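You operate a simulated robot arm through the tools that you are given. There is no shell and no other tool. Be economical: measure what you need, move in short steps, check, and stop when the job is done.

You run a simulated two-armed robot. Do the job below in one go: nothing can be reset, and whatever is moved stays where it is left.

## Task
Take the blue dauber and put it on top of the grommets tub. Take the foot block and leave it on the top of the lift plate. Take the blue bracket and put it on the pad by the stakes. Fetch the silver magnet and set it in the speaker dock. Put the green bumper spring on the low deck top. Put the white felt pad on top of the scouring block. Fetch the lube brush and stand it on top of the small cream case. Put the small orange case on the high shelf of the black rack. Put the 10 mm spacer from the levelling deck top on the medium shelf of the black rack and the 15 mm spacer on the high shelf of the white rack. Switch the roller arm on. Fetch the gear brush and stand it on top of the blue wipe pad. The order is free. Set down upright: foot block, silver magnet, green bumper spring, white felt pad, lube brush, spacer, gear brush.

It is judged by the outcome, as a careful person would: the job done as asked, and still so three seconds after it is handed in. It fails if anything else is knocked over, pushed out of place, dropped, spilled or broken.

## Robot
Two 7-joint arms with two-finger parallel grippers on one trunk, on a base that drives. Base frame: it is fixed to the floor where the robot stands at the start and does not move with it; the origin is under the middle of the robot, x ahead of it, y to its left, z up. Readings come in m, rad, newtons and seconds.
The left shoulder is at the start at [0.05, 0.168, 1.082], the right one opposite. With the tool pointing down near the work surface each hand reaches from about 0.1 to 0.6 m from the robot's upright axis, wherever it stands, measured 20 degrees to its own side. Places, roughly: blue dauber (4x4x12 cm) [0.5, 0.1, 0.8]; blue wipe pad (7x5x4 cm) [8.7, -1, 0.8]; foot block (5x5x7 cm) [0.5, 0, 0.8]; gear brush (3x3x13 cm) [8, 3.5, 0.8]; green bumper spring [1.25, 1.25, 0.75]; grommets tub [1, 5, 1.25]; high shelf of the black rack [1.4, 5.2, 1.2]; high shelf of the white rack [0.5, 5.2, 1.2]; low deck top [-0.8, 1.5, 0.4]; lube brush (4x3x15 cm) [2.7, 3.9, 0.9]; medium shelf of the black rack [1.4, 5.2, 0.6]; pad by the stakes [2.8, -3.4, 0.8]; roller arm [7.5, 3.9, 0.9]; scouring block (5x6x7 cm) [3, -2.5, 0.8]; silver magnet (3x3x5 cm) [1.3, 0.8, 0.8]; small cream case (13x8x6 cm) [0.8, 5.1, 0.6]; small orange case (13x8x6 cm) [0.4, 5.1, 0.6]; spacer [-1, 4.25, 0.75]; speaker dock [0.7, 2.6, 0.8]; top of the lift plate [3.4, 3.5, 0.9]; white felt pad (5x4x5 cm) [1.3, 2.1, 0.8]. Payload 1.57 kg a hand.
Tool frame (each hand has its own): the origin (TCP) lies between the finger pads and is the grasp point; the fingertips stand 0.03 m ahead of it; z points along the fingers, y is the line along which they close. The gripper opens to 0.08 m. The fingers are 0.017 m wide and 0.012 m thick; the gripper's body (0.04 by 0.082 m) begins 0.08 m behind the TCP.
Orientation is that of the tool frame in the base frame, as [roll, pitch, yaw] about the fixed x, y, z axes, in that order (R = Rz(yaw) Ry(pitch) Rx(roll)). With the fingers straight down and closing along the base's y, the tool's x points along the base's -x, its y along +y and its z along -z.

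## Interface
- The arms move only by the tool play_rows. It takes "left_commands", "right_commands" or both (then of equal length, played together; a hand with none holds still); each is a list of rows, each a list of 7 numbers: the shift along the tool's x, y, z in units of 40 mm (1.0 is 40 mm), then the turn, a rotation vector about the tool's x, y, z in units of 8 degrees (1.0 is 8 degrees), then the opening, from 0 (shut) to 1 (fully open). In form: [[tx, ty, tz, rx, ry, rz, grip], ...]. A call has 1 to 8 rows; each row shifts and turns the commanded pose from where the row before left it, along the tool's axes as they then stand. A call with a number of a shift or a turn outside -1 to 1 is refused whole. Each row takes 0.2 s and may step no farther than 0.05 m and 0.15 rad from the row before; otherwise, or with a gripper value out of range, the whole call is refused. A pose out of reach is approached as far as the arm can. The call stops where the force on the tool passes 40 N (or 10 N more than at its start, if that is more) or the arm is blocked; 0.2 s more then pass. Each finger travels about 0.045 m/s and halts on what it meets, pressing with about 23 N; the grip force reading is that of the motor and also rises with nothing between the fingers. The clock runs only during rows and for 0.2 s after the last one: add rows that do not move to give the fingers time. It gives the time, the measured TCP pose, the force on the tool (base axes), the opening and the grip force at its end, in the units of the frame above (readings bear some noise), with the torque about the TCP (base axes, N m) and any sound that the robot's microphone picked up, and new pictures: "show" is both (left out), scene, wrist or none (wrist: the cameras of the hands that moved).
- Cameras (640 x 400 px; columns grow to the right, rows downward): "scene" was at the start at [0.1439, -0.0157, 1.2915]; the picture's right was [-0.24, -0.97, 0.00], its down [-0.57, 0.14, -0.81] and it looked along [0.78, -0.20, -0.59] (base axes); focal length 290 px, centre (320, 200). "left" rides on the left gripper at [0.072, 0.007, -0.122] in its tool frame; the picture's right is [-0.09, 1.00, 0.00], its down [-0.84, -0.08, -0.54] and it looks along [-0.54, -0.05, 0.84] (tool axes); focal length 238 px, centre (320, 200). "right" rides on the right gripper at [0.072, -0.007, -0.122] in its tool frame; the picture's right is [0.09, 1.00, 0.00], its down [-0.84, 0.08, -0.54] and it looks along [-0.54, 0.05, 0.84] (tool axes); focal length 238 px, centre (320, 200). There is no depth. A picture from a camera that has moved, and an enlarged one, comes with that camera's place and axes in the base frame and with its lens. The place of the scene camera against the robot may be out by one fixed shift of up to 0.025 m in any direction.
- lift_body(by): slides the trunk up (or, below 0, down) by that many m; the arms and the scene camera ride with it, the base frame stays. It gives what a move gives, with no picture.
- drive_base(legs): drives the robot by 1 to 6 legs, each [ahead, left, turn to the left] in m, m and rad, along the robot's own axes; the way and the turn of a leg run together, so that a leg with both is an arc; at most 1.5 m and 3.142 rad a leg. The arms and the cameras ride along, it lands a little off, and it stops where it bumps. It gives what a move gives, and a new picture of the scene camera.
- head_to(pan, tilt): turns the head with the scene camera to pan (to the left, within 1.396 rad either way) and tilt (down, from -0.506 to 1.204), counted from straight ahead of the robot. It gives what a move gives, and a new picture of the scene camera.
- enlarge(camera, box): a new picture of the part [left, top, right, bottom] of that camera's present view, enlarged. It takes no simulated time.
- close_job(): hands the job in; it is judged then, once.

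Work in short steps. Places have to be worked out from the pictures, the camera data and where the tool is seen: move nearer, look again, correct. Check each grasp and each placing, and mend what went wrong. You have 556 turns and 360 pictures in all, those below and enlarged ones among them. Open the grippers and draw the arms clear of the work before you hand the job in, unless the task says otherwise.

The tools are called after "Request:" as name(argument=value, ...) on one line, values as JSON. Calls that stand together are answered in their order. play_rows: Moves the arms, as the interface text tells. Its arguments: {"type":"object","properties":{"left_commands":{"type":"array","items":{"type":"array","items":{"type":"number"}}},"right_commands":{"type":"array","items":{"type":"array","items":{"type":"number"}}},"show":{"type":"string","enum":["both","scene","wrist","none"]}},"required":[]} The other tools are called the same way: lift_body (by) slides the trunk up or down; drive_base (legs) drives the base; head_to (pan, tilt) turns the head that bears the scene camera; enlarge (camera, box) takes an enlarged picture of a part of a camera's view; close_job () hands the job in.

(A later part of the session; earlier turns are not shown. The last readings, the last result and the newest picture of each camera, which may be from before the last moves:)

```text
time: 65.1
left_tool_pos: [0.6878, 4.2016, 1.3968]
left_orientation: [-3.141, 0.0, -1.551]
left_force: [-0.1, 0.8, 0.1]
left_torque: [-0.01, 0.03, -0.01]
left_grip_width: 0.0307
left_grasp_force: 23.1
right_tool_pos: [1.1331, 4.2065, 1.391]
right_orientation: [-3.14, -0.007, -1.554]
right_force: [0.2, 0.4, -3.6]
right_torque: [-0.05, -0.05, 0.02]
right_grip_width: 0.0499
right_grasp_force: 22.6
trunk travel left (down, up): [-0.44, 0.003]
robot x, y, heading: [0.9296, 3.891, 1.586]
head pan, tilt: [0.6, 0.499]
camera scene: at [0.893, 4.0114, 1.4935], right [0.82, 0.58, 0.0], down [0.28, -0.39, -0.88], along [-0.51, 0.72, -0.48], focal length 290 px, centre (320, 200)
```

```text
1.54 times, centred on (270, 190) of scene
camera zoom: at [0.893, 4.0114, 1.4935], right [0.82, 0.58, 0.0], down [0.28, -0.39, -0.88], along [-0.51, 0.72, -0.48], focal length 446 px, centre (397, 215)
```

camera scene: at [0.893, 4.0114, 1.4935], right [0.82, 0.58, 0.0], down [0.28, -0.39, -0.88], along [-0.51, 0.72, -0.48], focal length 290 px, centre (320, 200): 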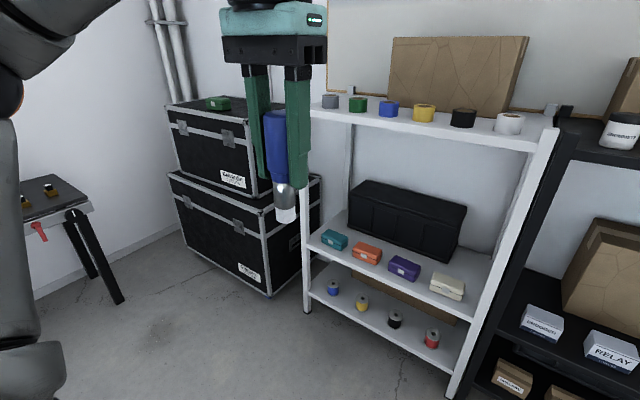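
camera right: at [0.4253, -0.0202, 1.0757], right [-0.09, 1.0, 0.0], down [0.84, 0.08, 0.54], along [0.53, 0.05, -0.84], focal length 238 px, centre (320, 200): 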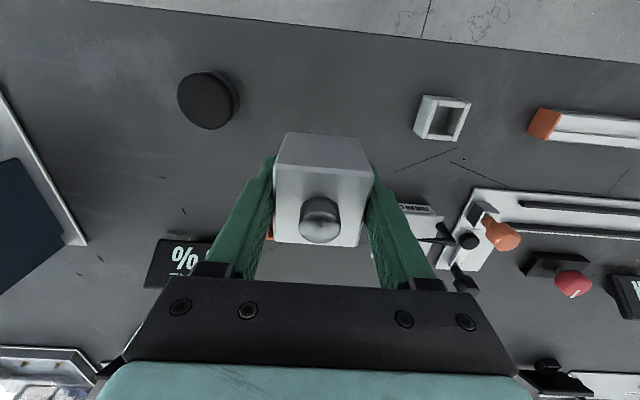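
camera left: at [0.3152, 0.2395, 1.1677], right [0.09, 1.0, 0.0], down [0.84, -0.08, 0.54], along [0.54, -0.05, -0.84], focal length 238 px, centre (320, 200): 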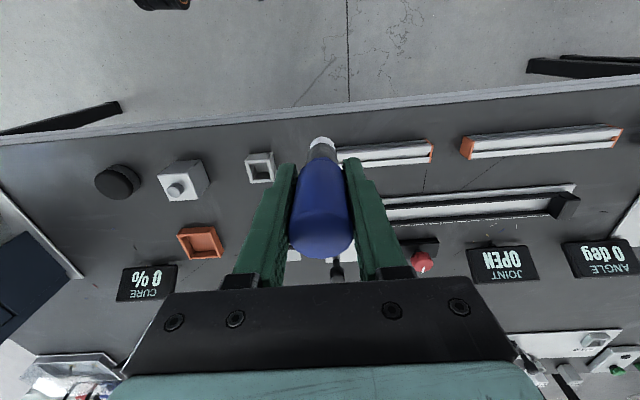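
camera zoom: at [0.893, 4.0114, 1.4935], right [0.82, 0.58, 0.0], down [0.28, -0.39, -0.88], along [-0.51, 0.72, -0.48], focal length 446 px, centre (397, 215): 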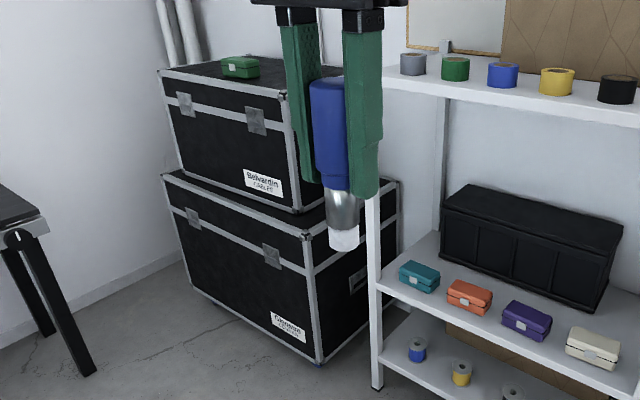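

The dauber has a flat white tip, so it can stand. Triangulated: Grommets lid ≈(1.095, 5.06, 1.325), shelf front y≈4.92, z≈1.245. I drive to about (1.26, 4.52).

Request:
drive_base(legs=[[0, -0.33, -0.016], [0.62, 0, 0]])

Request:
head_to(pan=0.3, tilt=0.35)

```text
time: 70.4
left_tool_pos: [1.02, 4.8306, 1.3966]
left_orientation: [3.141, 0.0, -1.572]
left_force: [-0.9, 0.0, -0.6]
left_torque: [0.05, -0.01, -0.01]
left_grip_width: 0.0308
left_grasp_force: 23.0
right_tool_pos: [1.4659, 4.8247, 1.3892]
right_orientation: [3.141, -0.007, -1.571]
right_force: [-0.5, -0.5, -3.6]
right_torque: [-0.04, -0.03, 0.02]
right_grip_width: 0.0496
right_grasp_force: 22.8
trunk travel left (down, up): [-0.44, 0.003]
robot x, y, heading: [1.251, 4.5149, 1.572]
head pan, tilt: [0.6, 0.499]
camera scene: at [1.2222, 4.6349, 1.4934], right [0.82, 0.57, 0.0], down [0.27, -0.4, -0.88], along [-0.5, 0.72, -0.48], focal length 290 px, centre (320, 200)
```

scene: 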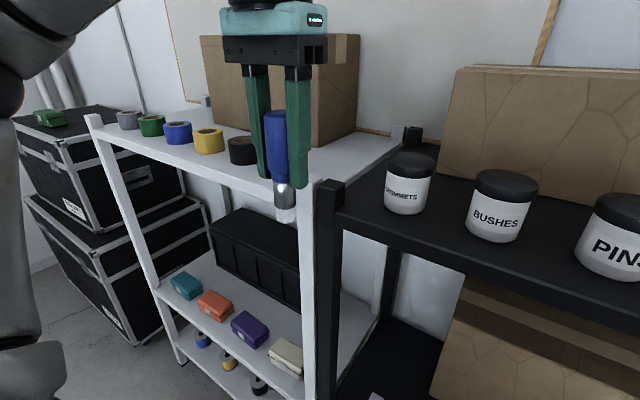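

```text
time: 71.2
left_tool_pos: [1.0198, 4.8297, 1.3976]
left_orientation: [-3.141, -0.002, -1.571]
left_force: [-0.6, -0.6, -0.4]
left_torque: [0.01, 0.0, 0.01]
left_grip_width: 0.0307
left_grasp_force: 23.1
right_tool_pos: [1.4669, 4.8253, 1.3894]
right_orientation: [3.141, -0.006, -1.571]
right_force: [-0.4, -0.4, -3.8]
right_torque: [-0.01, 0.01, 0.0]
right_grip_width: 0.0497
right_grasp_force: 22.3
trunk travel left (down, up): [-0.44, 0.003]
robot x, y, heading: [1.2511, 4.5137, 1.571]
head pan, tilt: [0.3, 0.351]
camera scene: at [1.246, 4.6484, 1.5071], right [0.95, 0.3, 0.0], down [0.1, -0.33, -0.94], along [-0.28, 0.9, -0.34], focal length 290 px, centre (320, 200)
```

scene: 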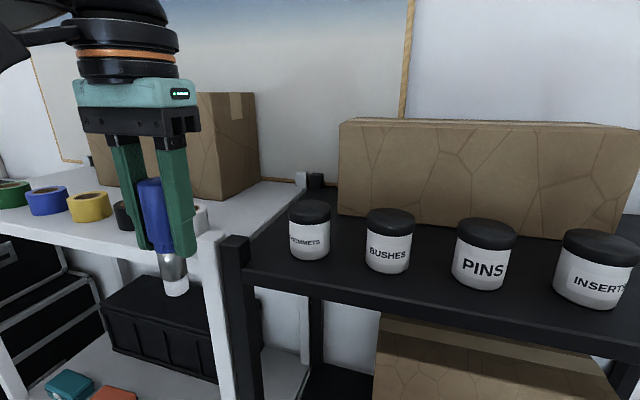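

Raise the left hand and move it toward the tub, then check with the wrist camera.

Request:
play_rows(left_commands=[[0, 0, -1, 0, 0, 0, 0], [0, 0, -1, 0, 0, 0, 0], [-0.9, -0.5, 0, 0, 0, 0, 0], [-0.9, -0.5, 0, 0, 0, 0, 0], [-0.9, -0.5, 0, 0, 0, 0, 0], [-0.9, -0.4, 0, 0, 0, 0, 0], [0, 0, 0, 0, 0, 0, 0]], show="both")

```text
time: 72.8
left_tool_pos: [1.1065, 4.9707, 1.4409]
left_orientation: [3.142, 0.005, -1.57]
left_force: [-0.1, 0.6, -0.5]
left_torque: [0.04, 0.02, 0.01]
left_grip_width: 0.0308
left_grasp_force: 23.1
left hand out of reach, approached as far as the arm can: row 2, 5, 6
right_tool_pos: [1.4651, 4.8245, 1.3904]
right_orientation: [3.139, -0.005, -1.572]
right_force: [-0.3, -0.4, -3.1]
right_torque: [0.01, 0.01, 0.01]
right_grip_width: 0.0497
right_grasp_force: 23.0
trunk travel left (down, up): [-0.44, 0.003]
robot x, y, heading: [1.2566, 4.5136, 1.57]
head pan, tilt: [0.3, 0.351]
camera scene: at [1.2461, 4.6478, 1.5072], right [0.96, 0.3, 0.0], down [0.1, -0.33, -0.94], along [-0.28, 0.9, -0.34], focal length 290 px, centre (320, 200)
camera left: at [1.1002, 4.8978, 1.563], right [-1.0, 0.09, 0.0], down [0.08, 0.83, 0.54], along [0.05, 0.54, -0.84], focal length 238 px, centre (320, 200)
```

scene: 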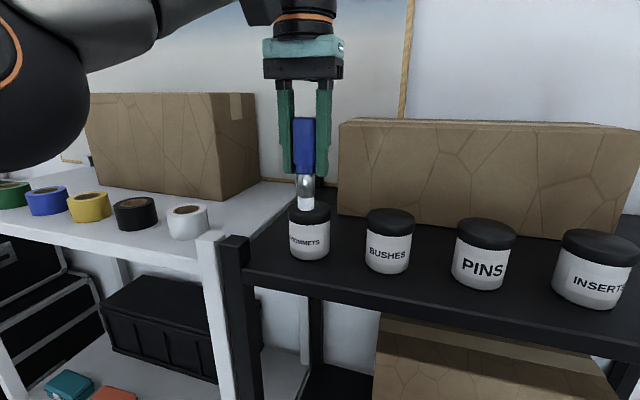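
left: 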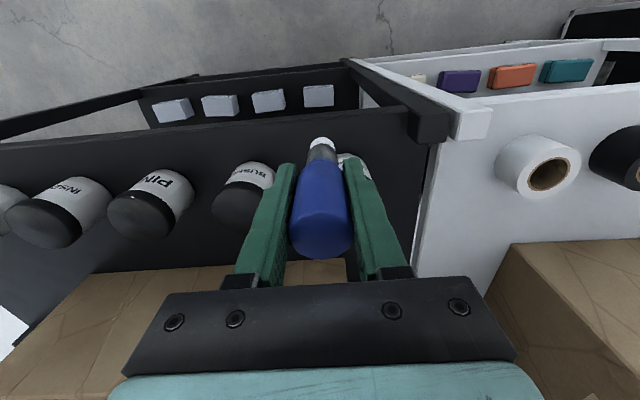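

Reach ends at y≈4.97 while the lid is at ≈(1.088, 5.06). Before driving closer I look down to see how close the base is to the rack.

Request:
head_to(pan=0.0, tilt=1.2)

```text
time: 74.0
left_tool_pos: [1.1049, 4.9713, 1.4412]
left_orientation: [-3.141, 0.002, -1.57]
left_force: [0.5, -0.5, -0.8]
left_torque: [-0.02, 0.01, 0.02]
left_grip_width: 0.0308
left_grasp_force: 22.9
right_tool_pos: [1.4652, 4.8244, 1.3911]
right_orientation: [-3.141, -0.007, -1.572]
right_force: [-0.1, 0.4, -3.4]
right_torque: [0.01, 0.01, 0.03]
right_grip_width: 0.0498
right_grasp_force: 23.6
trunk travel left (down, up): [-0.44, 0.003]
robot x, y, heading: [1.2509, 4.5134, 1.574]
head pan, tilt: [0.0, 1.201]
camera scene: at [1.2736, 4.6155, 1.4398], right [1.0, 0.0, 0.0], down [0.0, -0.93, -0.36], along [0.0, 0.36, -0.93], focal length 290 px, centre (320, 200)
```

scene: 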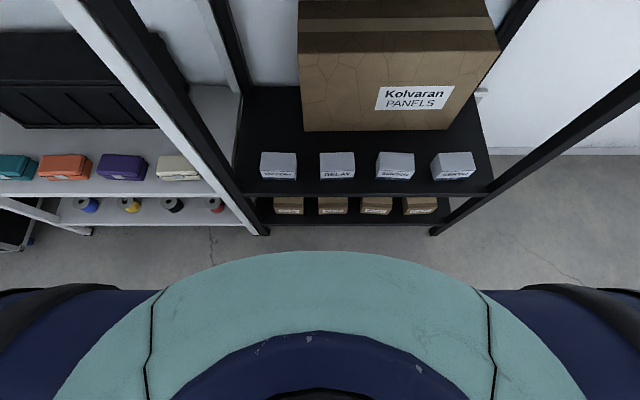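

Base front is about 0.09 m from the rack. Drive 0.055 m closer, then continue.

Request:
drive_base(legs=[[0.055, 0, 0]])

Request:
play_rows(left_commands=[[-0.9, 0.25, 0, 0, 0, 0, 0], [0, 0, 0, 0, 0, 0, 0]], show="wrist")

```text
time: 74.9
left_tool_pos: [1.106, 5.0247, 1.4407]
left_orientation: [3.141, 0.002, -1.572]
left_force: [0.3, -0.1, -0.2]
left_torque: [-0.08, -0.01, -0.02]
left_grip_width: 0.0307
left_grasp_force: 23.0
right_tool_pos: [1.4656, 4.8791, 1.3887]
right_orientation: [3.14, -0.007, -1.572]
right_force: [0.2, 1.0, -3.2]
right_torque: [-0.04, 0.01, 0.0]
right_grip_width: 0.0497
right_grasp_force: 23.0
trunk travel left (down, up): [-0.44, 0.003]
robot x, y, heading: [1.2547, 4.5686, 1.571]
head pan, tilt: [0.0, 1.201]
camera scene: at [1.2736, 4.6701, 1.4397], right [1.0, 0.0, 0.0], down [0.0, -0.93, -0.36], along [0.0, 0.36, -0.93], focal length 290 px, centre (320, 200)
```

scene: 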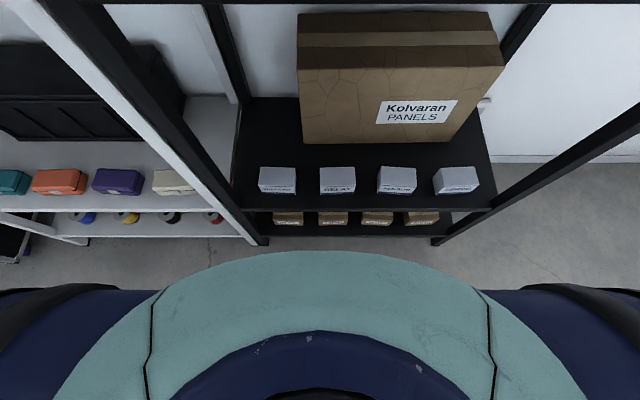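

```text
time: 75.5
left_tool_pos: [1.0953, 5.0489, 1.4266]
left_orientation: [-3.141, 0.006, -1.571]
left_force: [0.4, -0.3, -1.5]
left_torque: [0.01, 0.01, 0.03]
left_grip_width: 0.0305
left_grasp_force: 23.2
left hand out of reach, approached as far as the arm can: row 1
right_tool_pos: [1.4662, 4.8787, 1.3893]
right_orientation: [-3.141, -0.006, -1.571]
right_force: [0.1, -0.4, -2.4]
right_torque: [-0.02, -0.02, -0.02]
right_grip_width: 0.0499
right_grasp_force: 23.1
trunk travel left (down, up): [-0.44, 0.003]
robot x, y, heading: [1.2561, 4.5694, 1.571]
head pan, tilt: [0.0, 1.201]
camera left: at [1.0889, 4.9749, 1.5479], right [-1.0, 0.09, 0.0], down [0.08, 0.83, 0.55], along [0.05, 0.54, -0.84], focal length 238 px, centre (320, 200)
```

left: 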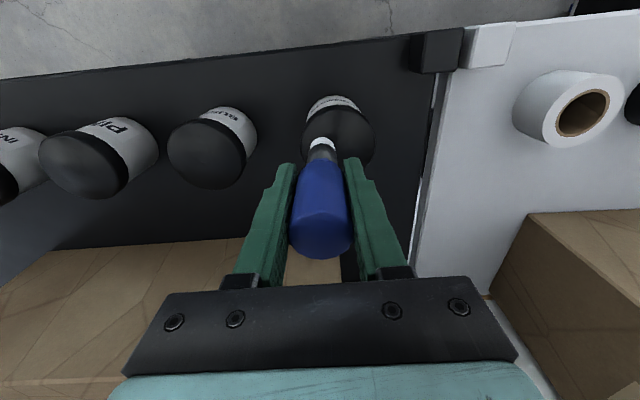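

TCP is at (1.095,5.049); lid centre ≈(1.080,5.048). Shift 13 mm left and lower gently until contact.

Request:
play_rows(left_commands=[[0, 0.35, 0, 0, 0, 0, 0], [0, 0, 0.15, 0, 0, 0, 0], [0, 0, 0.15, 0, 0, 0, 0], [0, 0, 0, 0, 0, 0, 0]], show="wrist")

Request:
head_to(pan=0.3, tilt=0.35)

```text
time: 76.5
left_tool_pos: [1.0796, 5.0506, 1.4146]
left_orientation: [3.141, 0.003, -1.571]
left_force: [-0.4, 0.4, -0.7]
left_torque: [0.02, -0.05, 0.01]
left_grip_width: 0.0306
left_grasp_force: 22.4
right_tool_pos: [1.4647, 4.878, 1.3907]
right_orientation: [-3.14, -0.007, -1.57]
right_force: [-1.0, 0.2, -3.1]
right_torque: [-0.02, -0.01, -0.04]
right_grip_width: 0.0502
right_grasp_force: 23.0
trunk travel left (down, up): [-0.44, 0.003]
robot x, y, heading: [1.2555, 4.5695, 1.573]
head pan, tilt: [0.0, 1.201]
camera left: at [1.0741, 4.977, 1.5363], right [-1.0, 0.09, 0.0], down [0.08, 0.84, 0.54], along [0.05, 0.54, -0.84], focal length 238 px, centre (320, 200)
```

left: 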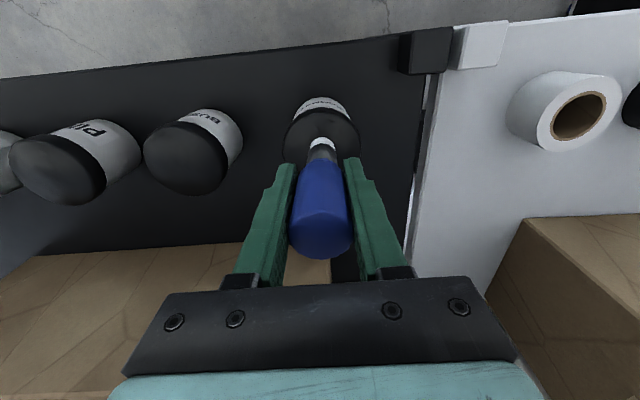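

```text
time: 77.7
left_tool_pos: [1.0805, 5.0508, 1.4157]
left_orientation: [-3.141, 0.002, -1.57]
left_force: [0.0, 0.0, 0.1]
left_torque: [0.02, 0.02, 0.0]
left_grip_width: 0.0308
left_grasp_force: 22.8
right_tool_pos: [1.4655, 4.8784, 1.3903]
right_orientation: [-3.141, -0.008, -1.571]
right_force: [-0.6, 0.4, -2.3]
right_torque: [-0.03, -0.01, -0.04]
right_grip_width: 0.0497
right_grasp_force: 22.8
trunk travel left (down, up): [-0.44, 0.003]
robot x, y, heading: [1.2547, 4.5659, 1.57]
head pan, tilt: [0.3, 0.351]
camera scene: at [1.2461, 4.7021, 1.5071], right [0.96, 0.3, 0.0], down [0.1, -0.33, -0.94], along [-0.28, 0.9, -0.34], focal length 290 px, centre (320, 200)
```

scene: 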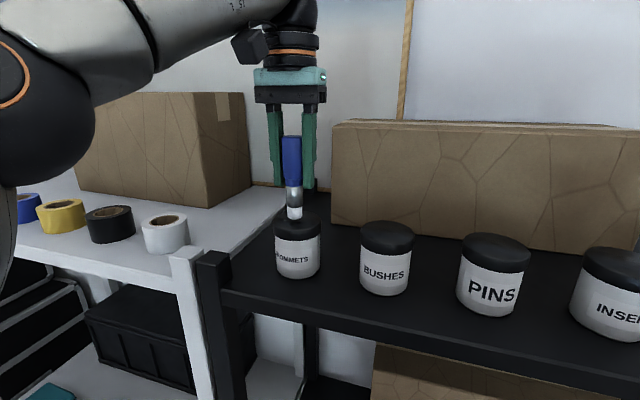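

Bottom of the dauber is nearly on the lid and centred. Lower in tiny steps watching the force.

Request:
play_rows(left_commands=[[0.1, 0, 0.1, 0, 0, 0, 0], [0, 0, 0.08, 0, 0, 0, 0], [0, 0, 0, 0, 0, 0, 0]], show="none")

Request:
enlarge(camera="scene", box=[240, 130, 360, 290])

```text
time: 78.5
left_tool_pos: [1.0814, 5.0458, 1.4096]
left_orientation: [-3.139, 0.005, -1.57]
left_force: [-1.7, 1.3, 8.4]
left_torque: [0.08, 0.04, -0.01]
left_grip_width: 0.0307
left_grasp_force: 22.5
right_tool_pos: [1.4657, 4.8792, 1.3898]
right_orientation: [3.141, -0.004, -1.571]
right_force: [-0.5, -0.1, -3.1]
right_torque: [0.01, 0.01, 0.04]
right_grip_width: 0.0496
right_grasp_force: 22.8
trunk travel left (down, up): [-0.44, 0.003]
robot x, y, heading: [1.2569, 4.5648, 1.572]
head pan, tilt: [0.3, 0.351]
```

```text
2.50 times, centred on (300, 210) of scene
camera zoom: at [1.2461, 4.7013, 1.5074], right [0.96, 0.3, 0.0], down [0.1, -0.33, -0.94], along [-0.28, 0.9, -0.34], focal length 724 px, centre (370, 175)
```

zoom: 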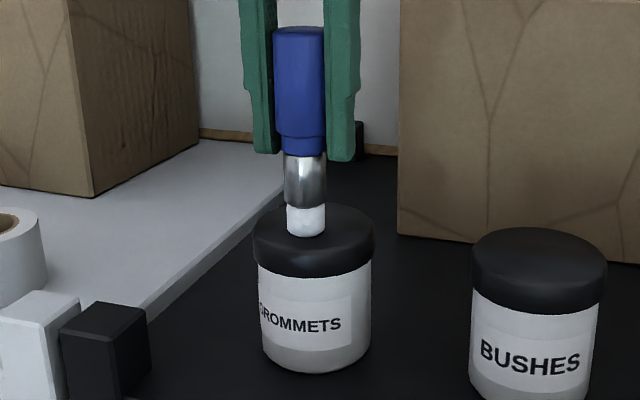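

Contact force 8 N, dauber stands well on the lid. Open and rise straight.

Request:
play_rows(left_commands=[[0, 0, -0.02, 0, 0, 0, 0.5], [0, 0, 0, 0, 0, 0, 0.7], [0, 0, 0, 0, 0, 0, 0.8], [0, 0, 0, 0, 0, 0, 0.8]], show="scene")

```text
time: 79.5
left_tool_pos: [1.081, 5.0454, 1.4087]
left_orientation: [-3.14, 0.002, -1.57]
left_force: [0.3, 0.7, -0.3]
left_torque: [-0.03, -0.02, 0.02]
left_grip_width: 0.064
left_grasp_force: 0.1
right_tool_pos: [1.4665, 4.8783, 1.3908]
right_orientation: [-3.14, -0.009, -1.57]
right_force: [0.1, -0.1, -3.6]
right_torque: [-0.03, 0.02, -0.01]
right_grip_width: 0.0498
right_grasp_force: 23.2
trunk travel left (down, up): [-0.44, 0.003]
robot x, y, heading: [1.252, 4.5676, 1.573]
head pan, tilt: [0.3, 0.351]
camera scene: at [1.2461, 4.7019, 1.5071], right [0.96, 0.3, 0.0], down [0.1, -0.33, -0.94], along [-0.28, 0.9, -0.34], focal length 290 px, centre (320, 200)
```

scene: 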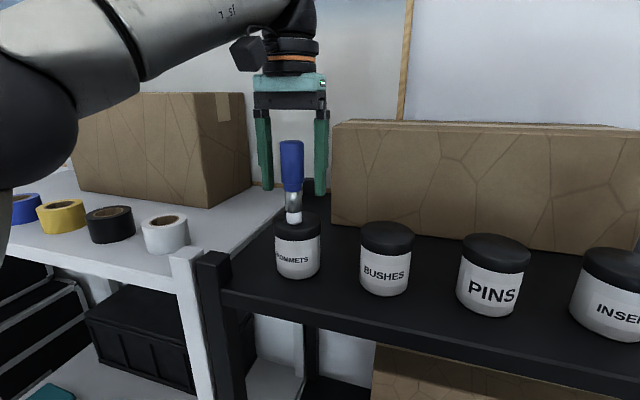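

Dauber stands alone. Its top is higher than I can lift over, so I back straight out toward the robot with fingers wide open.

Request:
play_rows(left_commands=[[0, 0, 0, 0, 0, 0, 1], [0.5, 0, 0, 0, 0, 0, 1], [0.8, 0, 0, 0, 0, 0, 1], [1, 0, 0, 0, 0, 0, 1], [1, 0, 0, 0, 0, 0, 1], [1, 0, 0, 0, 0, 0, 1]], show="scene")

```text
time: 80.9
left_tool_pos: [1.0812, 4.8753, 1.4046]
left_orientation: [3.14, 0.006, -1.569]
left_force: [0.0, -0.5, -0.3]
left_torque: [0.02, 0.01, 0.02]
left_grip_width: 0.08
left_grasp_force: 0.1
right_tool_pos: [1.4652, 4.8775, 1.3899]
right_orientation: [-3.141, -0.004, -1.572]
right_force: [0.9, -0.5, -1.8]
right_torque: [0.01, 0.0, -0.01]
right_grip_width: 0.0498
right_grasp_force: 23.3
trunk travel left (down, up): [-0.44, 0.003]
robot x, y, heading: [1.2558, 4.5686, 1.569]
head pan, tilt: [0.3, 0.351]
camera scene: at [1.2459, 4.7011, 1.5072], right [0.96, 0.3, 0.0], down [0.1, -0.33, -0.94], along [-0.28, 0.9, -0.34], focal length 290 px, centre (320, 200)
```

scene: 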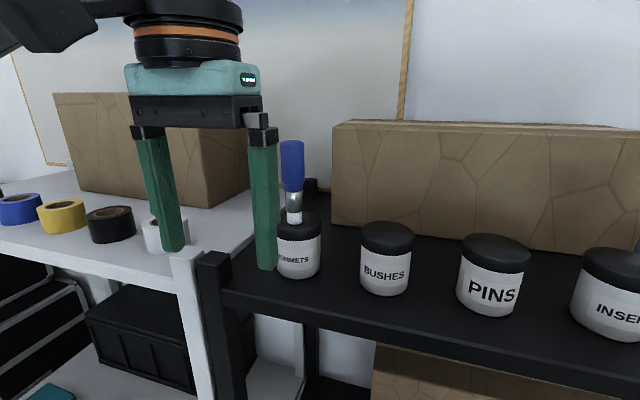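

Dauber done. Next the orange case on the white rack's middle shelf at ≈(0.41,5.08,0.57). I pull both hands in, back off, strafe left and lower the trunk.

Request:
play_rows(left_commands=[[1, 0.5, 0, 0, 0, 0, 1], [1, 0.5, 0, 0, 0, 0, 1], [0.5, 0.5, 0, 0, 0, 0, 1]], right_commands=[[1, 0, 0, 0, 0, 0, 0], [1, 0, 0, 0, 0, 0, 0], [1, 0, 0, 0, 0, 0, 0]], show="none")

Request:
drive_base(legs=[[-0.15, 0, 0], [0, 0.67, 0]])

Request:
lift_body(by=-0.38)

Request:
head_to(pan=0.0, tilt=0.6)

```text
time: 81.7
left_tool_pos: [1.0302, 4.7743, 1.3981]
left_orientation: [-3.141, 0.005, -1.571]
left_force: [1.3, -0.4, 0.5]
left_torque: [0.03, -0.02, 0.0]
left_grip_width: 0.0803
left_grasp_force: 0.1
left hand out of reach, approached as far as the arm can: row 3
right_tool_pos: [1.465, 4.7575, 1.3913]
right_orientation: [3.141, -0.004, -1.573]
right_force: [-0.1, 0.6, -2.9]
right_torque: [0.02, 0.0, 0.03]
right_grip_width: 0.0498
right_grasp_force: 22.3
trunk travel left (down, up): [-0.44, 0.003]
robot x, y, heading: [1.2561, 4.567, 1.565]
head pan, tilt: [0.3, 0.351]
```

```text
time: 86.3
left_tool_pos: [0.3677, 4.6147, 1.397]
left_orientation: [-3.141, 0.004, -1.562]
left_force: [0.3, 0.8, 0.2]
left_torque: [0.0, -0.02, 0.03]
left_grip_width: 0.0799
left_grasp_force: 0.0
right_tool_pos: [0.8037, 4.6015, 1.3908]
right_orientation: [-3.141, -0.007, -1.563]
right_force: [0.2, -0.5, -2.3]
right_torque: [0.01, -0.04, 0.01]
right_grip_width: 0.0499
right_grasp_force: 23.3
trunk travel left (down, up): [-0.44, 0.003]
robot x, y, heading: [0.5955, 4.4107, 1.573]
head pan, tilt: [0.3, 0.351]
camera scene: at [0.5847, 4.5433, 1.5071], right [0.95, 0.3, 0.0], down [0.1, -0.33, -0.94], along [-0.28, 0.89, -0.34], focal length 290 px, centre (320, 200)
```

scene: 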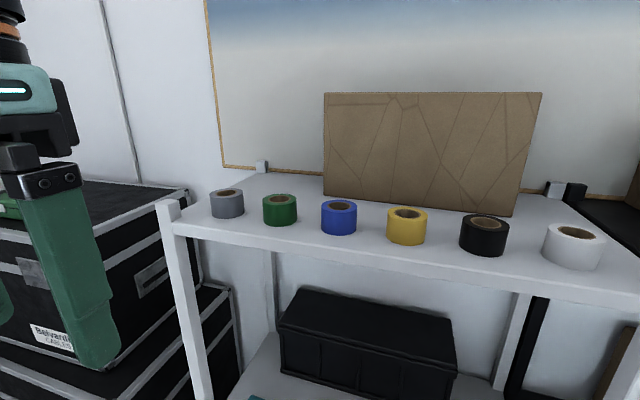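

```text
time: 90.0
left_tool_pos: [0.3695, 4.615, 1.0185]
left_orientation: [-3.14, 0.004, -1.562]
left_force: [-0.7, -1.0, 0.4]
left_torque: [0.0, 0.01, 0.01]
left_grip_width: 0.08
left_grasp_force: 0.1
right_tool_pos: [0.8043, 4.6011, 1.0105]
right_orientation: [3.139, -0.006, -1.565]
right_force: [0.1, -0.2, -2.6]
right_torque: [0.01, 0.01, 0.03]
right_grip_width: 0.0498
right_grasp_force: 22.9
trunk travel left (down, up): [-0.06, 0.383]
robot x, y, heading: [0.5927, 4.4084, 1.581]
head pan, tilt: [0.3, 0.351]
```

```text
time: 90.8
left_tool_pos: [0.3694, 4.6159, 1.0178]
left_orientation: [3.141, 0.003, -1.563]
left_force: [0.7, -0.5, 0.0]
left_torque: [0.01, -0.02, 0.02]
left_grip_width: 0.0798
left_grasp_force: 0.0
right_tool_pos: [0.8036, 4.602, 1.0107]
right_orientation: [3.138, -0.008, -1.563]
right_force: [-0.3, 0.3, -3.0]
right_torque: [-0.01, -0.02, 0.04]
right_grip_width: 0.05
right_grasp_force: 22.9
trunk travel left (down, up): [-0.06, 0.383]
robot x, y, heading: [0.589, 4.4096, 1.582]
head pan, tilt: [0.0, 0.6]
camera scene: at [0.6124, 4.5429, 1.1044], right [1.0, 0.01, 0.0], down [0.0, -0.56, -0.83], along [-0.01, 0.83, -0.56], focal length 290 px, centre (320, 200)
```

scene: 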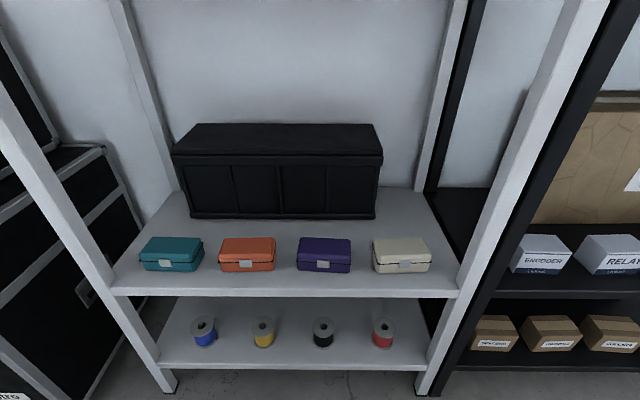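

Orange case at ≈(0.42,5.07). Enlarge to see what there is to hold.

Request:
enlarge(camera="scene", box=[200, 225, 300, 285])

```text
6.40 times, centred on (250, 255) of scene
camera zoom: at [0.6124, 4.5429, 1.1044], right [1.0, 0.01, 0.0], down [0.0, -0.56, -0.83], along [-0.01, 0.83, -0.56], focal length 1855 px, centre (768, -152)
```

zoom: 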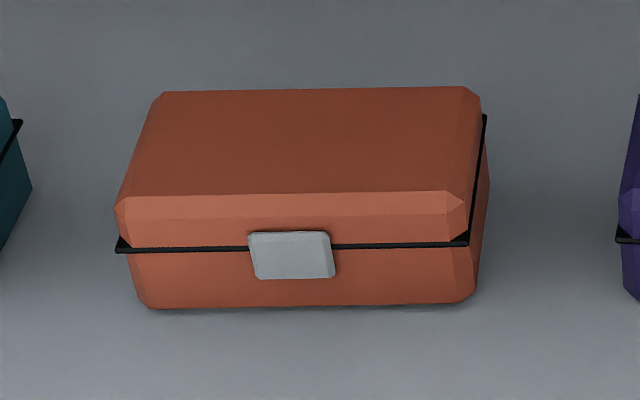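

The case has a latch at the front; body ≈0.074 m deep, so I'll grip front-to-back, just beside the latch. Drive in 0.14 m, lower the left hand and look with the wrist camera.

Request:
drive_base(legs=[[0.14, 0, -0.01]])

Request:
play_rows(left_commands=[[0, 0, 1, 0, 0, 0, 1], [0, 0, 1, 0, 0, 0, 1], [-0.3, 0, 1, 0, 0, 0, 1], [-0.3, 0, 1, 0, 0, 0, 1], [-1, -0.2, 0.4, 0, 0, 0, 1], [-1, -0.3, 0.4, 0, 0, 0, 1], [-1, -0.3, 0, 0, 0, 0, 1], [-1, -0.3, 0, 0, 0, 0, 1]], show="both")

```text
time: 92.2
left_tool_pos: [0.3696, 4.7624, 1.0184]
left_orientation: [-3.14, 0.003, -1.572]
left_force: [0.2, 0.4, -0.1]
left_torque: [-0.02, 0.01, -0.01]
left_grip_width: 0.0802
left_grasp_force: 0.1
right_tool_pos: [0.8058, 4.7445, 1.0118]
right_orientation: [3.141, -0.007, -1.57]
right_force: [0.6, -0.2, -2.6]
right_torque: [-0.02, 0.0, -0.02]
right_grip_width: 0.05
right_grasp_force: 22.9
trunk travel left (down, up): [-0.06, 0.383]
robot x, y, heading: [0.5935, 4.552, 1.571]
head pan, tilt: [0.0, 0.6]
camera scene: at [0.6129, 4.6878, 1.1044], right [1.0, 0.0, 0.0], down [0.0, -0.57, -0.82], along [0.0, 0.82, -0.57], focal length 290 px, centre (320, 200)
```

scene: 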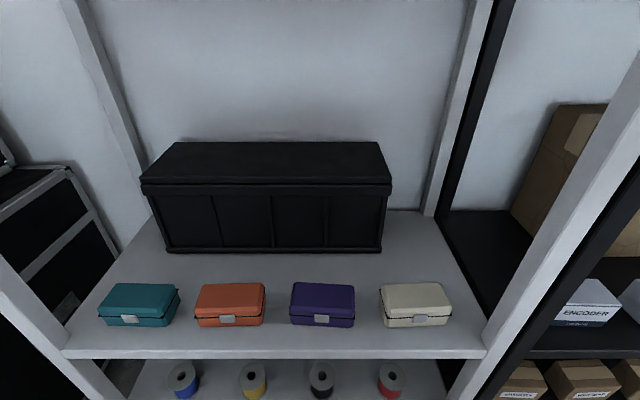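

```text
time: 94.0
left_tool_pos: [0.4146, 4.948, 0.8254]
left_orientation: [3.141, 0.003, -1.571]
left_force: [-0.4, 0.6, 1.2]
left_torque: [-0.01, -0.02, 0.02]
left_grip_width: 0.0802
left_grasp_force: 0.0
right_tool_pos: [0.8041, 4.7456, 1.0103]
right_orientation: [3.139, -0.008, -1.572]
right_force: [0.6, -0.4, -2.5]
right_torque: [-0.01, 0.01, 0.01]
right_grip_width: 0.0499
right_grasp_force: 23.2
trunk travel left (down, up): [-0.06, 0.383]
robot x, y, heading: [0.5928, 4.5533, 1.574]
head pan, tilt: [0.0, 0.6]
camera scene: at [0.6129, 4.6877, 1.1044], right [1.0, 0.0, 0.0], down [0.0, -0.57, -0.82], along [0.0, 0.82, -0.57], focal length 290 px, centre (320, 200)
camera left: at [0.4081, 4.8745, 0.9465], right [-1.0, 0.09, 0.0], down [0.08, 0.84, 0.54], along [0.05, 0.54, -0.84], focal length 238 px, centre (320, 200)
```

scene: 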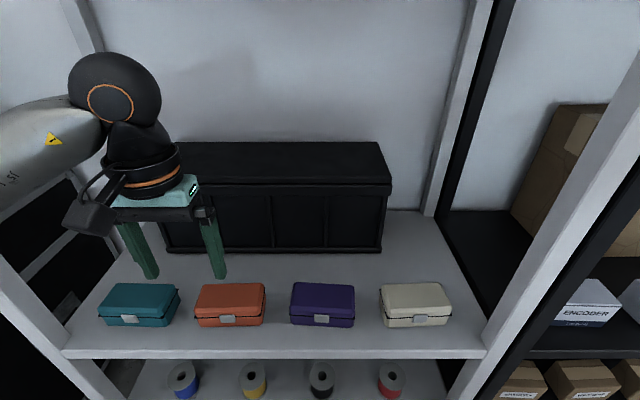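
left: 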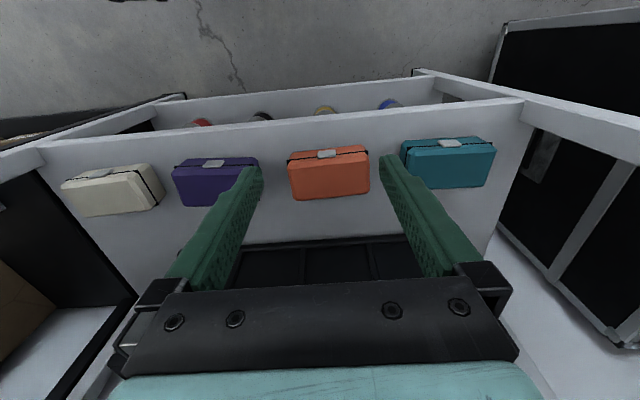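

Orange case centre ≈(0.408, 5.06), lid top ≈0.60. Rotate the left gripper 90° so it closes front-to-back.

Request:
play_rows(left_commands=[[0, 0, 0, 0, 0, 1, 1], [0, 0, 0, 0, 0, 1, 1], [0, 0, 0, 0, 0, 1, 1], [0, 0, 0, 0, 0, 1, 1], [0, 0, 0, 0, 0, 1, 1], [0, 0, 0, 0, 0, 1, 1], [0, 0, 0, 0, 0, 1, 1], [0, 0, 0, 0, 0, 1, 1]], show="none")

Request:
play_rows(left_commands=[[0, 0, 0, 0, 0, 1, 1], [0, 0, 0, 0, 0, 1, 1], [0, 0, 0, 0, 0, 1, 1], [0, 0, 0, 0, 0, 0.25, 1], [0, 0, 0, 0, 0, 0, 1]], show="wrist")

```text
time: 95.8
left_tool_pos: [0.4188, 4.9398, 0.8271]
left_orientation: [3.137, 0.001, -2.688]
left_force: [0.4, -0.2, -0.8]
left_torque: [-0.01, 0.03, 0.0]
left_grip_width: 0.08
left_grasp_force: 0.0
left hand out of reach, approached as far as the arm can: row 8
right_tool_pos: [0.8049, 4.7451, 1.0108]
right_orientation: [3.141, -0.005, -1.572]
right_force: [-0.1, -0.6, -3.5]
right_torque: [-0.01, 0.03, -0.02]
right_grip_width: 0.0498
right_grasp_force: 23.1
trunk travel left (down, up): [-0.06, 0.383]
robot x, y, heading: [0.5942, 4.5516, 1.569]
head pan, tilt: [0.0, 0.6]
```

```text
time: 97.0
left_tool_pos: [0.478, 4.8498, 0.8209]
left_orientation: [3.137, 0.0, -3.141]
left_force: [-0.3, 0.0, 0.6]
left_torque: [-0.01, 0.01, -0.01]
left_grip_width: 0.0799
left_grasp_force: 0.0
left hand out of reach, approached as far as the arm can: row 1, 2, 3, 4
right_tool_pos: [0.8056, 4.745, 1.0112]
right_orientation: [3.141, -0.008, -1.571]
right_force: [-0.5, 1.3, -4.0]
right_torque: [0.0, -0.01, 0.01]
right_grip_width: 0.0499
right_grasp_force: 23.1
trunk travel left (down, up): [-0.06, 0.383]
robot x, y, heading: [0.5929, 4.5534, 1.571]
head pan, tilt: [0.0, 0.6]
camera left: at [0.4057, 4.8545, 0.9423], right [0.09, 1.0, 0.0], down [0.84, -0.08, 0.54], along [0.54, -0.05, -0.84], focal length 238 px, centre (320, 200)
```

left: 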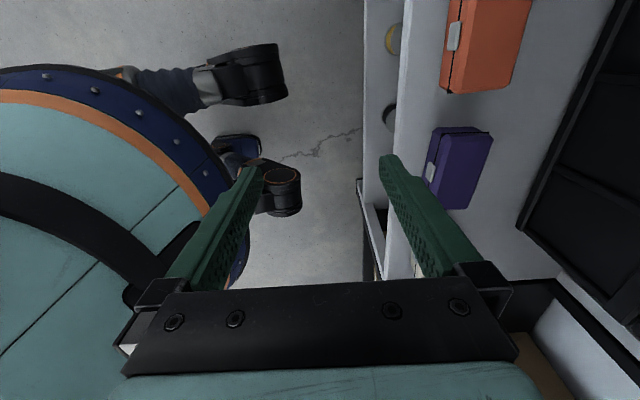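

That direction hits an arm limit. I rotate the other way (−180° in total) instead.

Request:
play_rows(left_commands=[[0, 0, 0, 0, 0, -1, 1], [0, 0, 0, 0, 0, -1, 1], [0, 0, 0, 0, 0, -1, 1], [0, 0, 0, 0, 0, -1, 1], [0, 0, 0, 0, 0, -1, 1], [0, 0, 0, 0, 0, -1, 1], [0, 0, 0, 0, 0, -1, 1], [0, 0, 0, 0, 0, -1, 1]], show="none")

Request:
play_rows(left_commands=[[0, 0, 0, 0, 0, -1, 1], [0, 0, 0, 0, 0, -1, 1], [0, 0, 0, 0, 0, -1, 1], [0, 0, 0, 0, 0, -1, 1], [0, 0, 0, 0, 0, -1, 1], [0, 0, 0, 0, 0, -1, 1], [0, 0, 0, 0, 0, -1, 1], [0, 0, 0, 0, 0, -1, 1]], show="none")

Request:
play_rows(left_commands=[[0, 0, 0, 0, 0, -1, 1], [0, 0, 0, 0, 0, -1, 1], [0, 0, 0, 0, 0, -1, 1], [0, 0, 0, 0, 0, -1, 1], [0, 0, 0, 0, 0, -1, 1], [0, 0, 0, 0, 0, -1, 1], [0, 0, 0, 0, 0, -0.5, 1], [0, 0, 0, 0, 0, 0, 1]], show="wrist")

```text
time: 98.8
left_tool_pos: [0.4768, 4.8496, 0.8211]
left_orientation: [-3.141, 0.003, -2.021]
left_force: [-0.4, 0.4, 0.2]
left_torque: [-0.01, 0.0, 0.02]
left_grip_width: 0.0801
left_grasp_force: 0.0
right_tool_pos: [0.8055, 4.7449, 1.0109]
right_orientation: [-3.141, -0.008, -1.57]
right_force: [-0.2, -0.7, -3.0]
right_torque: [0.01, -0.02, 0.03]
right_grip_width: 0.0497
right_grasp_force: 23.0
trunk travel left (down, up): [-0.06, 0.383]
robot x, y, heading: [0.5951, 4.5533, 1.573]
head pan, tilt: [0.0, 0.6]
```

```text
time: 100.6
left_tool_pos: [0.4775, 4.8505, 0.8192]
left_orientation: [-3.141, 0.003, -0.904]
left_force: [-0.4, -0.3, -0.2]
left_torque: [0.01, -0.02, 0.03]
left_grip_width: 0.0797
left_grasp_force: 0.0
right_tool_pos: [0.8045, 4.7447, 1.0118]
right_orientation: [3.14, -0.005, -1.571]
right_force: [-0.6, 0.3, -3.0]
right_torque: [0.0, -0.01, -0.03]
right_grip_width: 0.0498
right_grasp_force: 22.8
trunk travel left (down, up): [-0.06, 0.383]
robot x, y, heading: [0.5931, 4.5528, 1.566]
head pan, tilt: [0.0, 0.6]
```

```text
time: 102.4
left_tool_pos: [0.4766, 4.8485, 0.8211]
left_orientation: [-3.138, -0.001, 0.001]
left_force: [-0.2, 0.4, 0.1]
left_torque: [0.0, -0.01, -0.01]
left_grip_width: 0.0799
left_grasp_force: 0.1
right_tool_pos: [0.8047, 4.7453, 1.0112]
right_orientation: [-3.141, -0.007, -1.571]
right_force: [-0.6, 0.7, -3.1]
right_torque: [-0.01, 0.01, 0.0]
right_grip_width: 0.0498
right_grasp_force: 23.1
trunk travel left (down, up): [-0.06, 0.383]
robot x, y, heading: [0.595, 4.554, 1.567]
head pan, tilt: [0.0, 0.6]
camera left: at [0.5491, 4.8411, 0.9424], right [-0.09, -1.0, 0.0], down [-0.84, 0.07, 0.54], along [-0.54, 0.05, -0.84], focal length 238 px, centre (320, 200)
```

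left: 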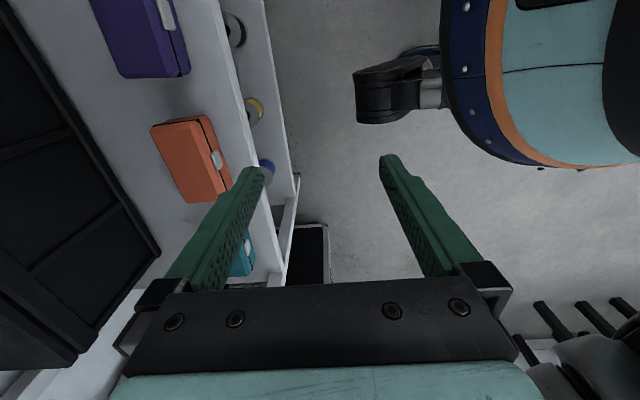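

This direction works (yaw 0). Move the open gripper over the case, slightly right of the latch, at height.

Request:
play_rows(left_commands=[[-0.2, -1, 0, 0, 0, 0, 1], [-0.2, -1, 0, 0, 0, 0, 1], [-0.2, -1, 0, 0, 0, 0, 1], [-0.2, -1, 0.5, 0, 0, 0, 1], [0, -0.8, 0.5, 0, 0, 0, 1], [0, -0.35, 0.9, 0, 0, 0, 1], [0, 0, 0.8, 0, 0, 0, 1], [0, 0, 0, 0, 0, 0, 1]], show="wrist")

```text
time: 104.2
left_tool_pos: [0.4465, 5.0545, 0.7104]
left_orientation: [-3.138, 0.0, 0.001]
left_force: [0.3, -0.5, -0.2]
left_torque: [-0.01, 0.02, 0.02]
left_grip_width: 0.08
left_grasp_force: 0.1
right_tool_pos: [0.8054, 4.7441, 1.0106]
right_orientation: [-3.141, -0.008, -1.571]
right_force: [0.2, 1.2, -2.7]
right_torque: [0.0, -0.02, 0.0]
right_grip_width: 0.0501
right_grasp_force: 23.1
trunk travel left (down, up): [-0.06, 0.383]
robot x, y, heading: [0.5952, 4.5538, 1.568]
head pan, tilt: [0.0, 0.6]
camera left: at [0.5175, 5.0469, 0.8325], right [-0.09, -1.0, 0.0], down [-0.84, 0.08, 0.54], along [-0.54, 0.05, -0.84], focal length 238 px, centre (320, 200)
```

left: 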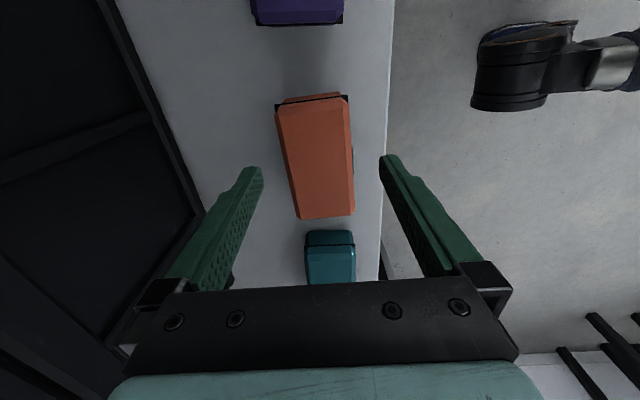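

Case centre y≈5.060 and aligned. Shift 6 mm and come down so the tips are just over the lid, then check.

Request:
play_rows(left_commands=[[-0.02, -0.15, 0, 0, 0, 0, 1], [0, 0, 0.9, 0, 0, 0, 1], [0, 0, 0.9, 0, 0, 0, 1], [0, 0, 0, 0, 0, 0, 1]], show="wrist")

Request:
enlarge(camera="left", box=[220, 80, 420, 240])

```text
time: 105.2
left_tool_pos: [0.4462, 5.0626, 0.6399]
left_orientation: [-3.137, 0.0, 0.001]
left_force: [0.3, 0.2, 1.2]
left_torque: [-0.01, -0.01, 0.02]
left_grip_width: 0.0796
left_grasp_force: 0.0
right_tool_pos: [0.8055, 4.7458, 1.0106]
right_orientation: [3.14, -0.008, -1.57]
right_force: [0.1, 0.0, -3.7]
right_torque: [0.01, 0.01, 0.01]
right_grip_width: 0.0497
right_grasp_force: 23.2
trunk travel left (down, up): [-0.06, 0.383]
robot x, y, heading: [0.5917, 4.5475, 1.571]
head pan, tilt: [0.0, 0.6]
camera left: at [0.5183, 5.0541, 0.7612], right [-0.09, -1.0, 0.0], down [-0.84, 0.08, 0.54], along [-0.54, 0.05, -0.84], focal length 238 px, centre (320, 200)
```

left: 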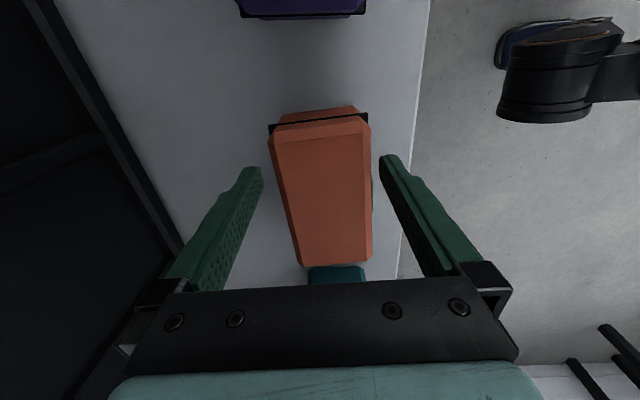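

```text
2.50 times, centred on (320, 160) of left
camera zoom: at [0.5183, 5.0541, 0.7612], right [-0.09, -1.0, 0.0], down [-0.84, 0.08, 0.54], along [-0.54, 0.05, -0.84], focal length 596 px, centre (320, 300)
```

zoom: 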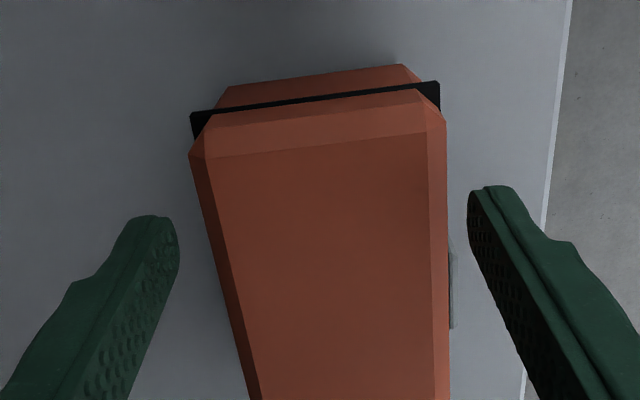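

The case is centred between the tips with ~2 mm spare each side. Close lightly on the lid first to centre it, then reopen.

Request:
play_rows(left_commands=[[0, 0, 0.35, 0, 0, 0, 1], [0, 0, 0.35, 0, 0, 0, 1], [0, 0, 0, 0, 0, 0, 0.9], [0, 0, 0, 0, 0, 0, 0.85], [0, 0, 0, 0, 0, 0, 0.85], [0, 0, 0, 0, 0, 0, 1], [0, 0, 0, 0, 0, 0, 1]], show="wrist")

```text
time: 106.8
left_tool_pos: [0.4473, 5.0634, 0.6118]
left_orientation: [-3.138, 0.0, -0.001]
left_force: [0.1, 0.0, -0.4]
left_torque: [0.0, 0.02, 0.0]
left_grip_width: 0.0799
left_grasp_force: 0.1
right_tool_pos: [0.8043, 4.745, 1.0112]
right_orientation: [3.141, -0.005, -1.57]
right_force: [-0.5, 0.2, -3.3]
right_torque: [-0.01, -0.01, 0.01]
right_grip_width: 0.0498
right_grasp_force: 22.9
trunk travel left (down, up): [-0.06, 0.383]
robot x, y, heading: [0.5922, 4.5545, 1.568]
head pan, tilt: [0.0, 0.6]
camera left: at [0.5192, 5.055, 0.7335], right [-0.09, -1.0, 0.0], down [-0.84, 0.08, 0.54], along [-0.54, 0.05, -0.84], focal length 238 px, centre (320, 200)
```

left: 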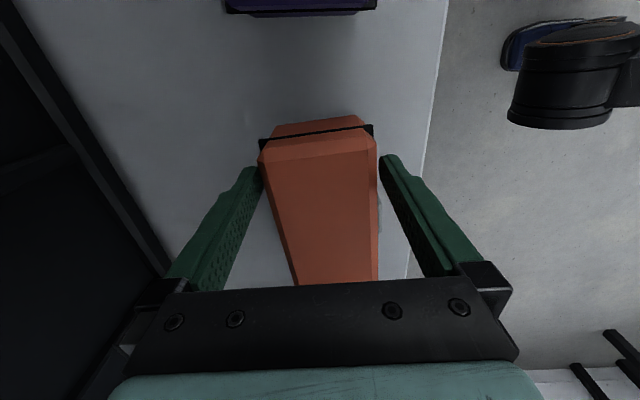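

Fits nicely; lower the fingers past the seam and grip.

Request:
play_rows(left_commands=[[0, 0, 0.2, 0, 0, 0, 1], [0, 0, 0.2, 0, 0, 0, 1], [0, 0, 0.2, 0, 0, 0, 1], [0, 0, 0, 0, 0, 0, 1]], show="none")

```text
time: 107.8
left_tool_pos: [0.445, 5.0646, 0.5891]
left_orientation: [-3.139, 0.0, 0.001]
left_force: [-0.5, -0.1, -0.2]
left_torque: [0.0, 0.0, -0.02]
left_grip_width: 0.0803
left_grasp_force: 0.1
right_tool_pos: [0.805, 4.7449, 1.0112]
right_orientation: [3.14, -0.006, -1.571]
right_force: [-0.8, -0.6, -2.7]
right_torque: [0.0, -0.03, 0.01]
right_grip_width: 0.0498
right_grasp_force: 22.9
trunk travel left (down, up): [-0.06, 0.383]
robot x, y, heading: [0.5931, 4.5533, 1.572]
head pan, tilt: [0.0, 0.6]
```

No contact on the way down. Close and lift.

Request:
play_rows(left_commands=[[0, 0, 0, 0, 0, 0, 0], [0, 0, 0, 0, 0, 0, 0], [0, 0, 0, 0, 0, 0, 0], [0, 0, -0.4, 0, 0, 0, 0], [0, 0, -0.8, 0, 0, 0, 0], [0, 0, -0.8, 0, 0, 0, 0], [0, 0, 0, 0, 0, 0, 0]], show="both")

```text
time: 109.4
left_tool_pos: [0.4443, 5.0637, 0.6699]
left_orientation: [-3.138, 0.0, -0.002]
left_force: [0.0, 0.0, -4.3]
left_torque: [0.0, -0.15, -0.01]
left_grip_width: 0.0709
left_grasp_force: 23.0
right_tool_pos: [0.8039, 4.7447, 1.0106]
right_orientation: [3.141, -0.006, -1.57]
right_force: [-0.1, 0.1, -3.3]
right_torque: [0.02, 0.02, 0.01]
right_grip_width: 0.0498
right_grasp_force: 22.4
trunk travel left (down, up): [-0.06, 0.383]
robot x, y, heading: [0.5901, 4.5553, 1.568]
head pan, tilt: [0.0, 0.6]
camera scene: at [0.6128, 4.688, 1.1043], right [1.0, 0.0, 0.0], down [0.0, -0.57, -0.82], along [0.0, 0.82, -0.57], focal length 290 px, centre (320, 200)
camera left: at [0.5169, 5.0549, 0.7916], right [-0.09, -1.0, 0.0], down [-0.84, 0.08, 0.54], along [-0.54, 0.05, -0.84], focal length 238 px, centre (320, 200)
```

scene: 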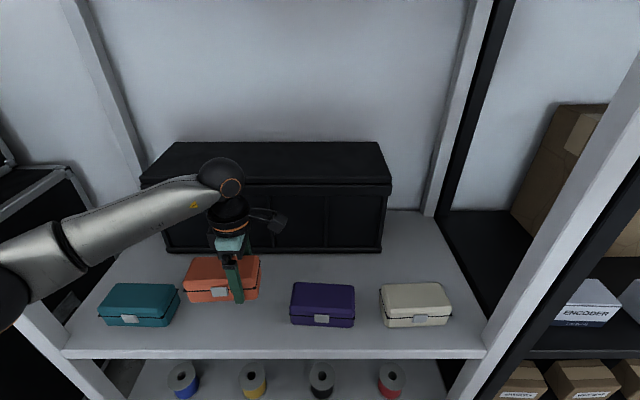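
left: 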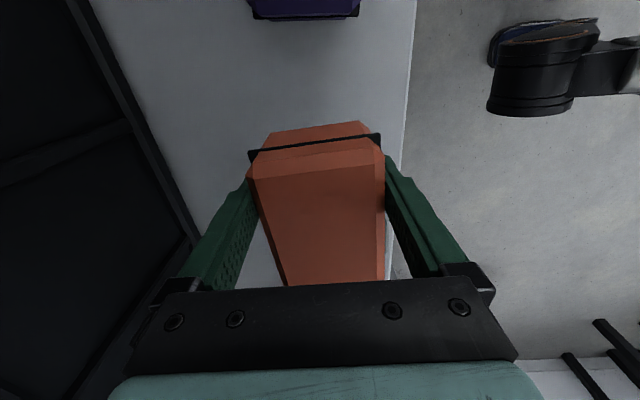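

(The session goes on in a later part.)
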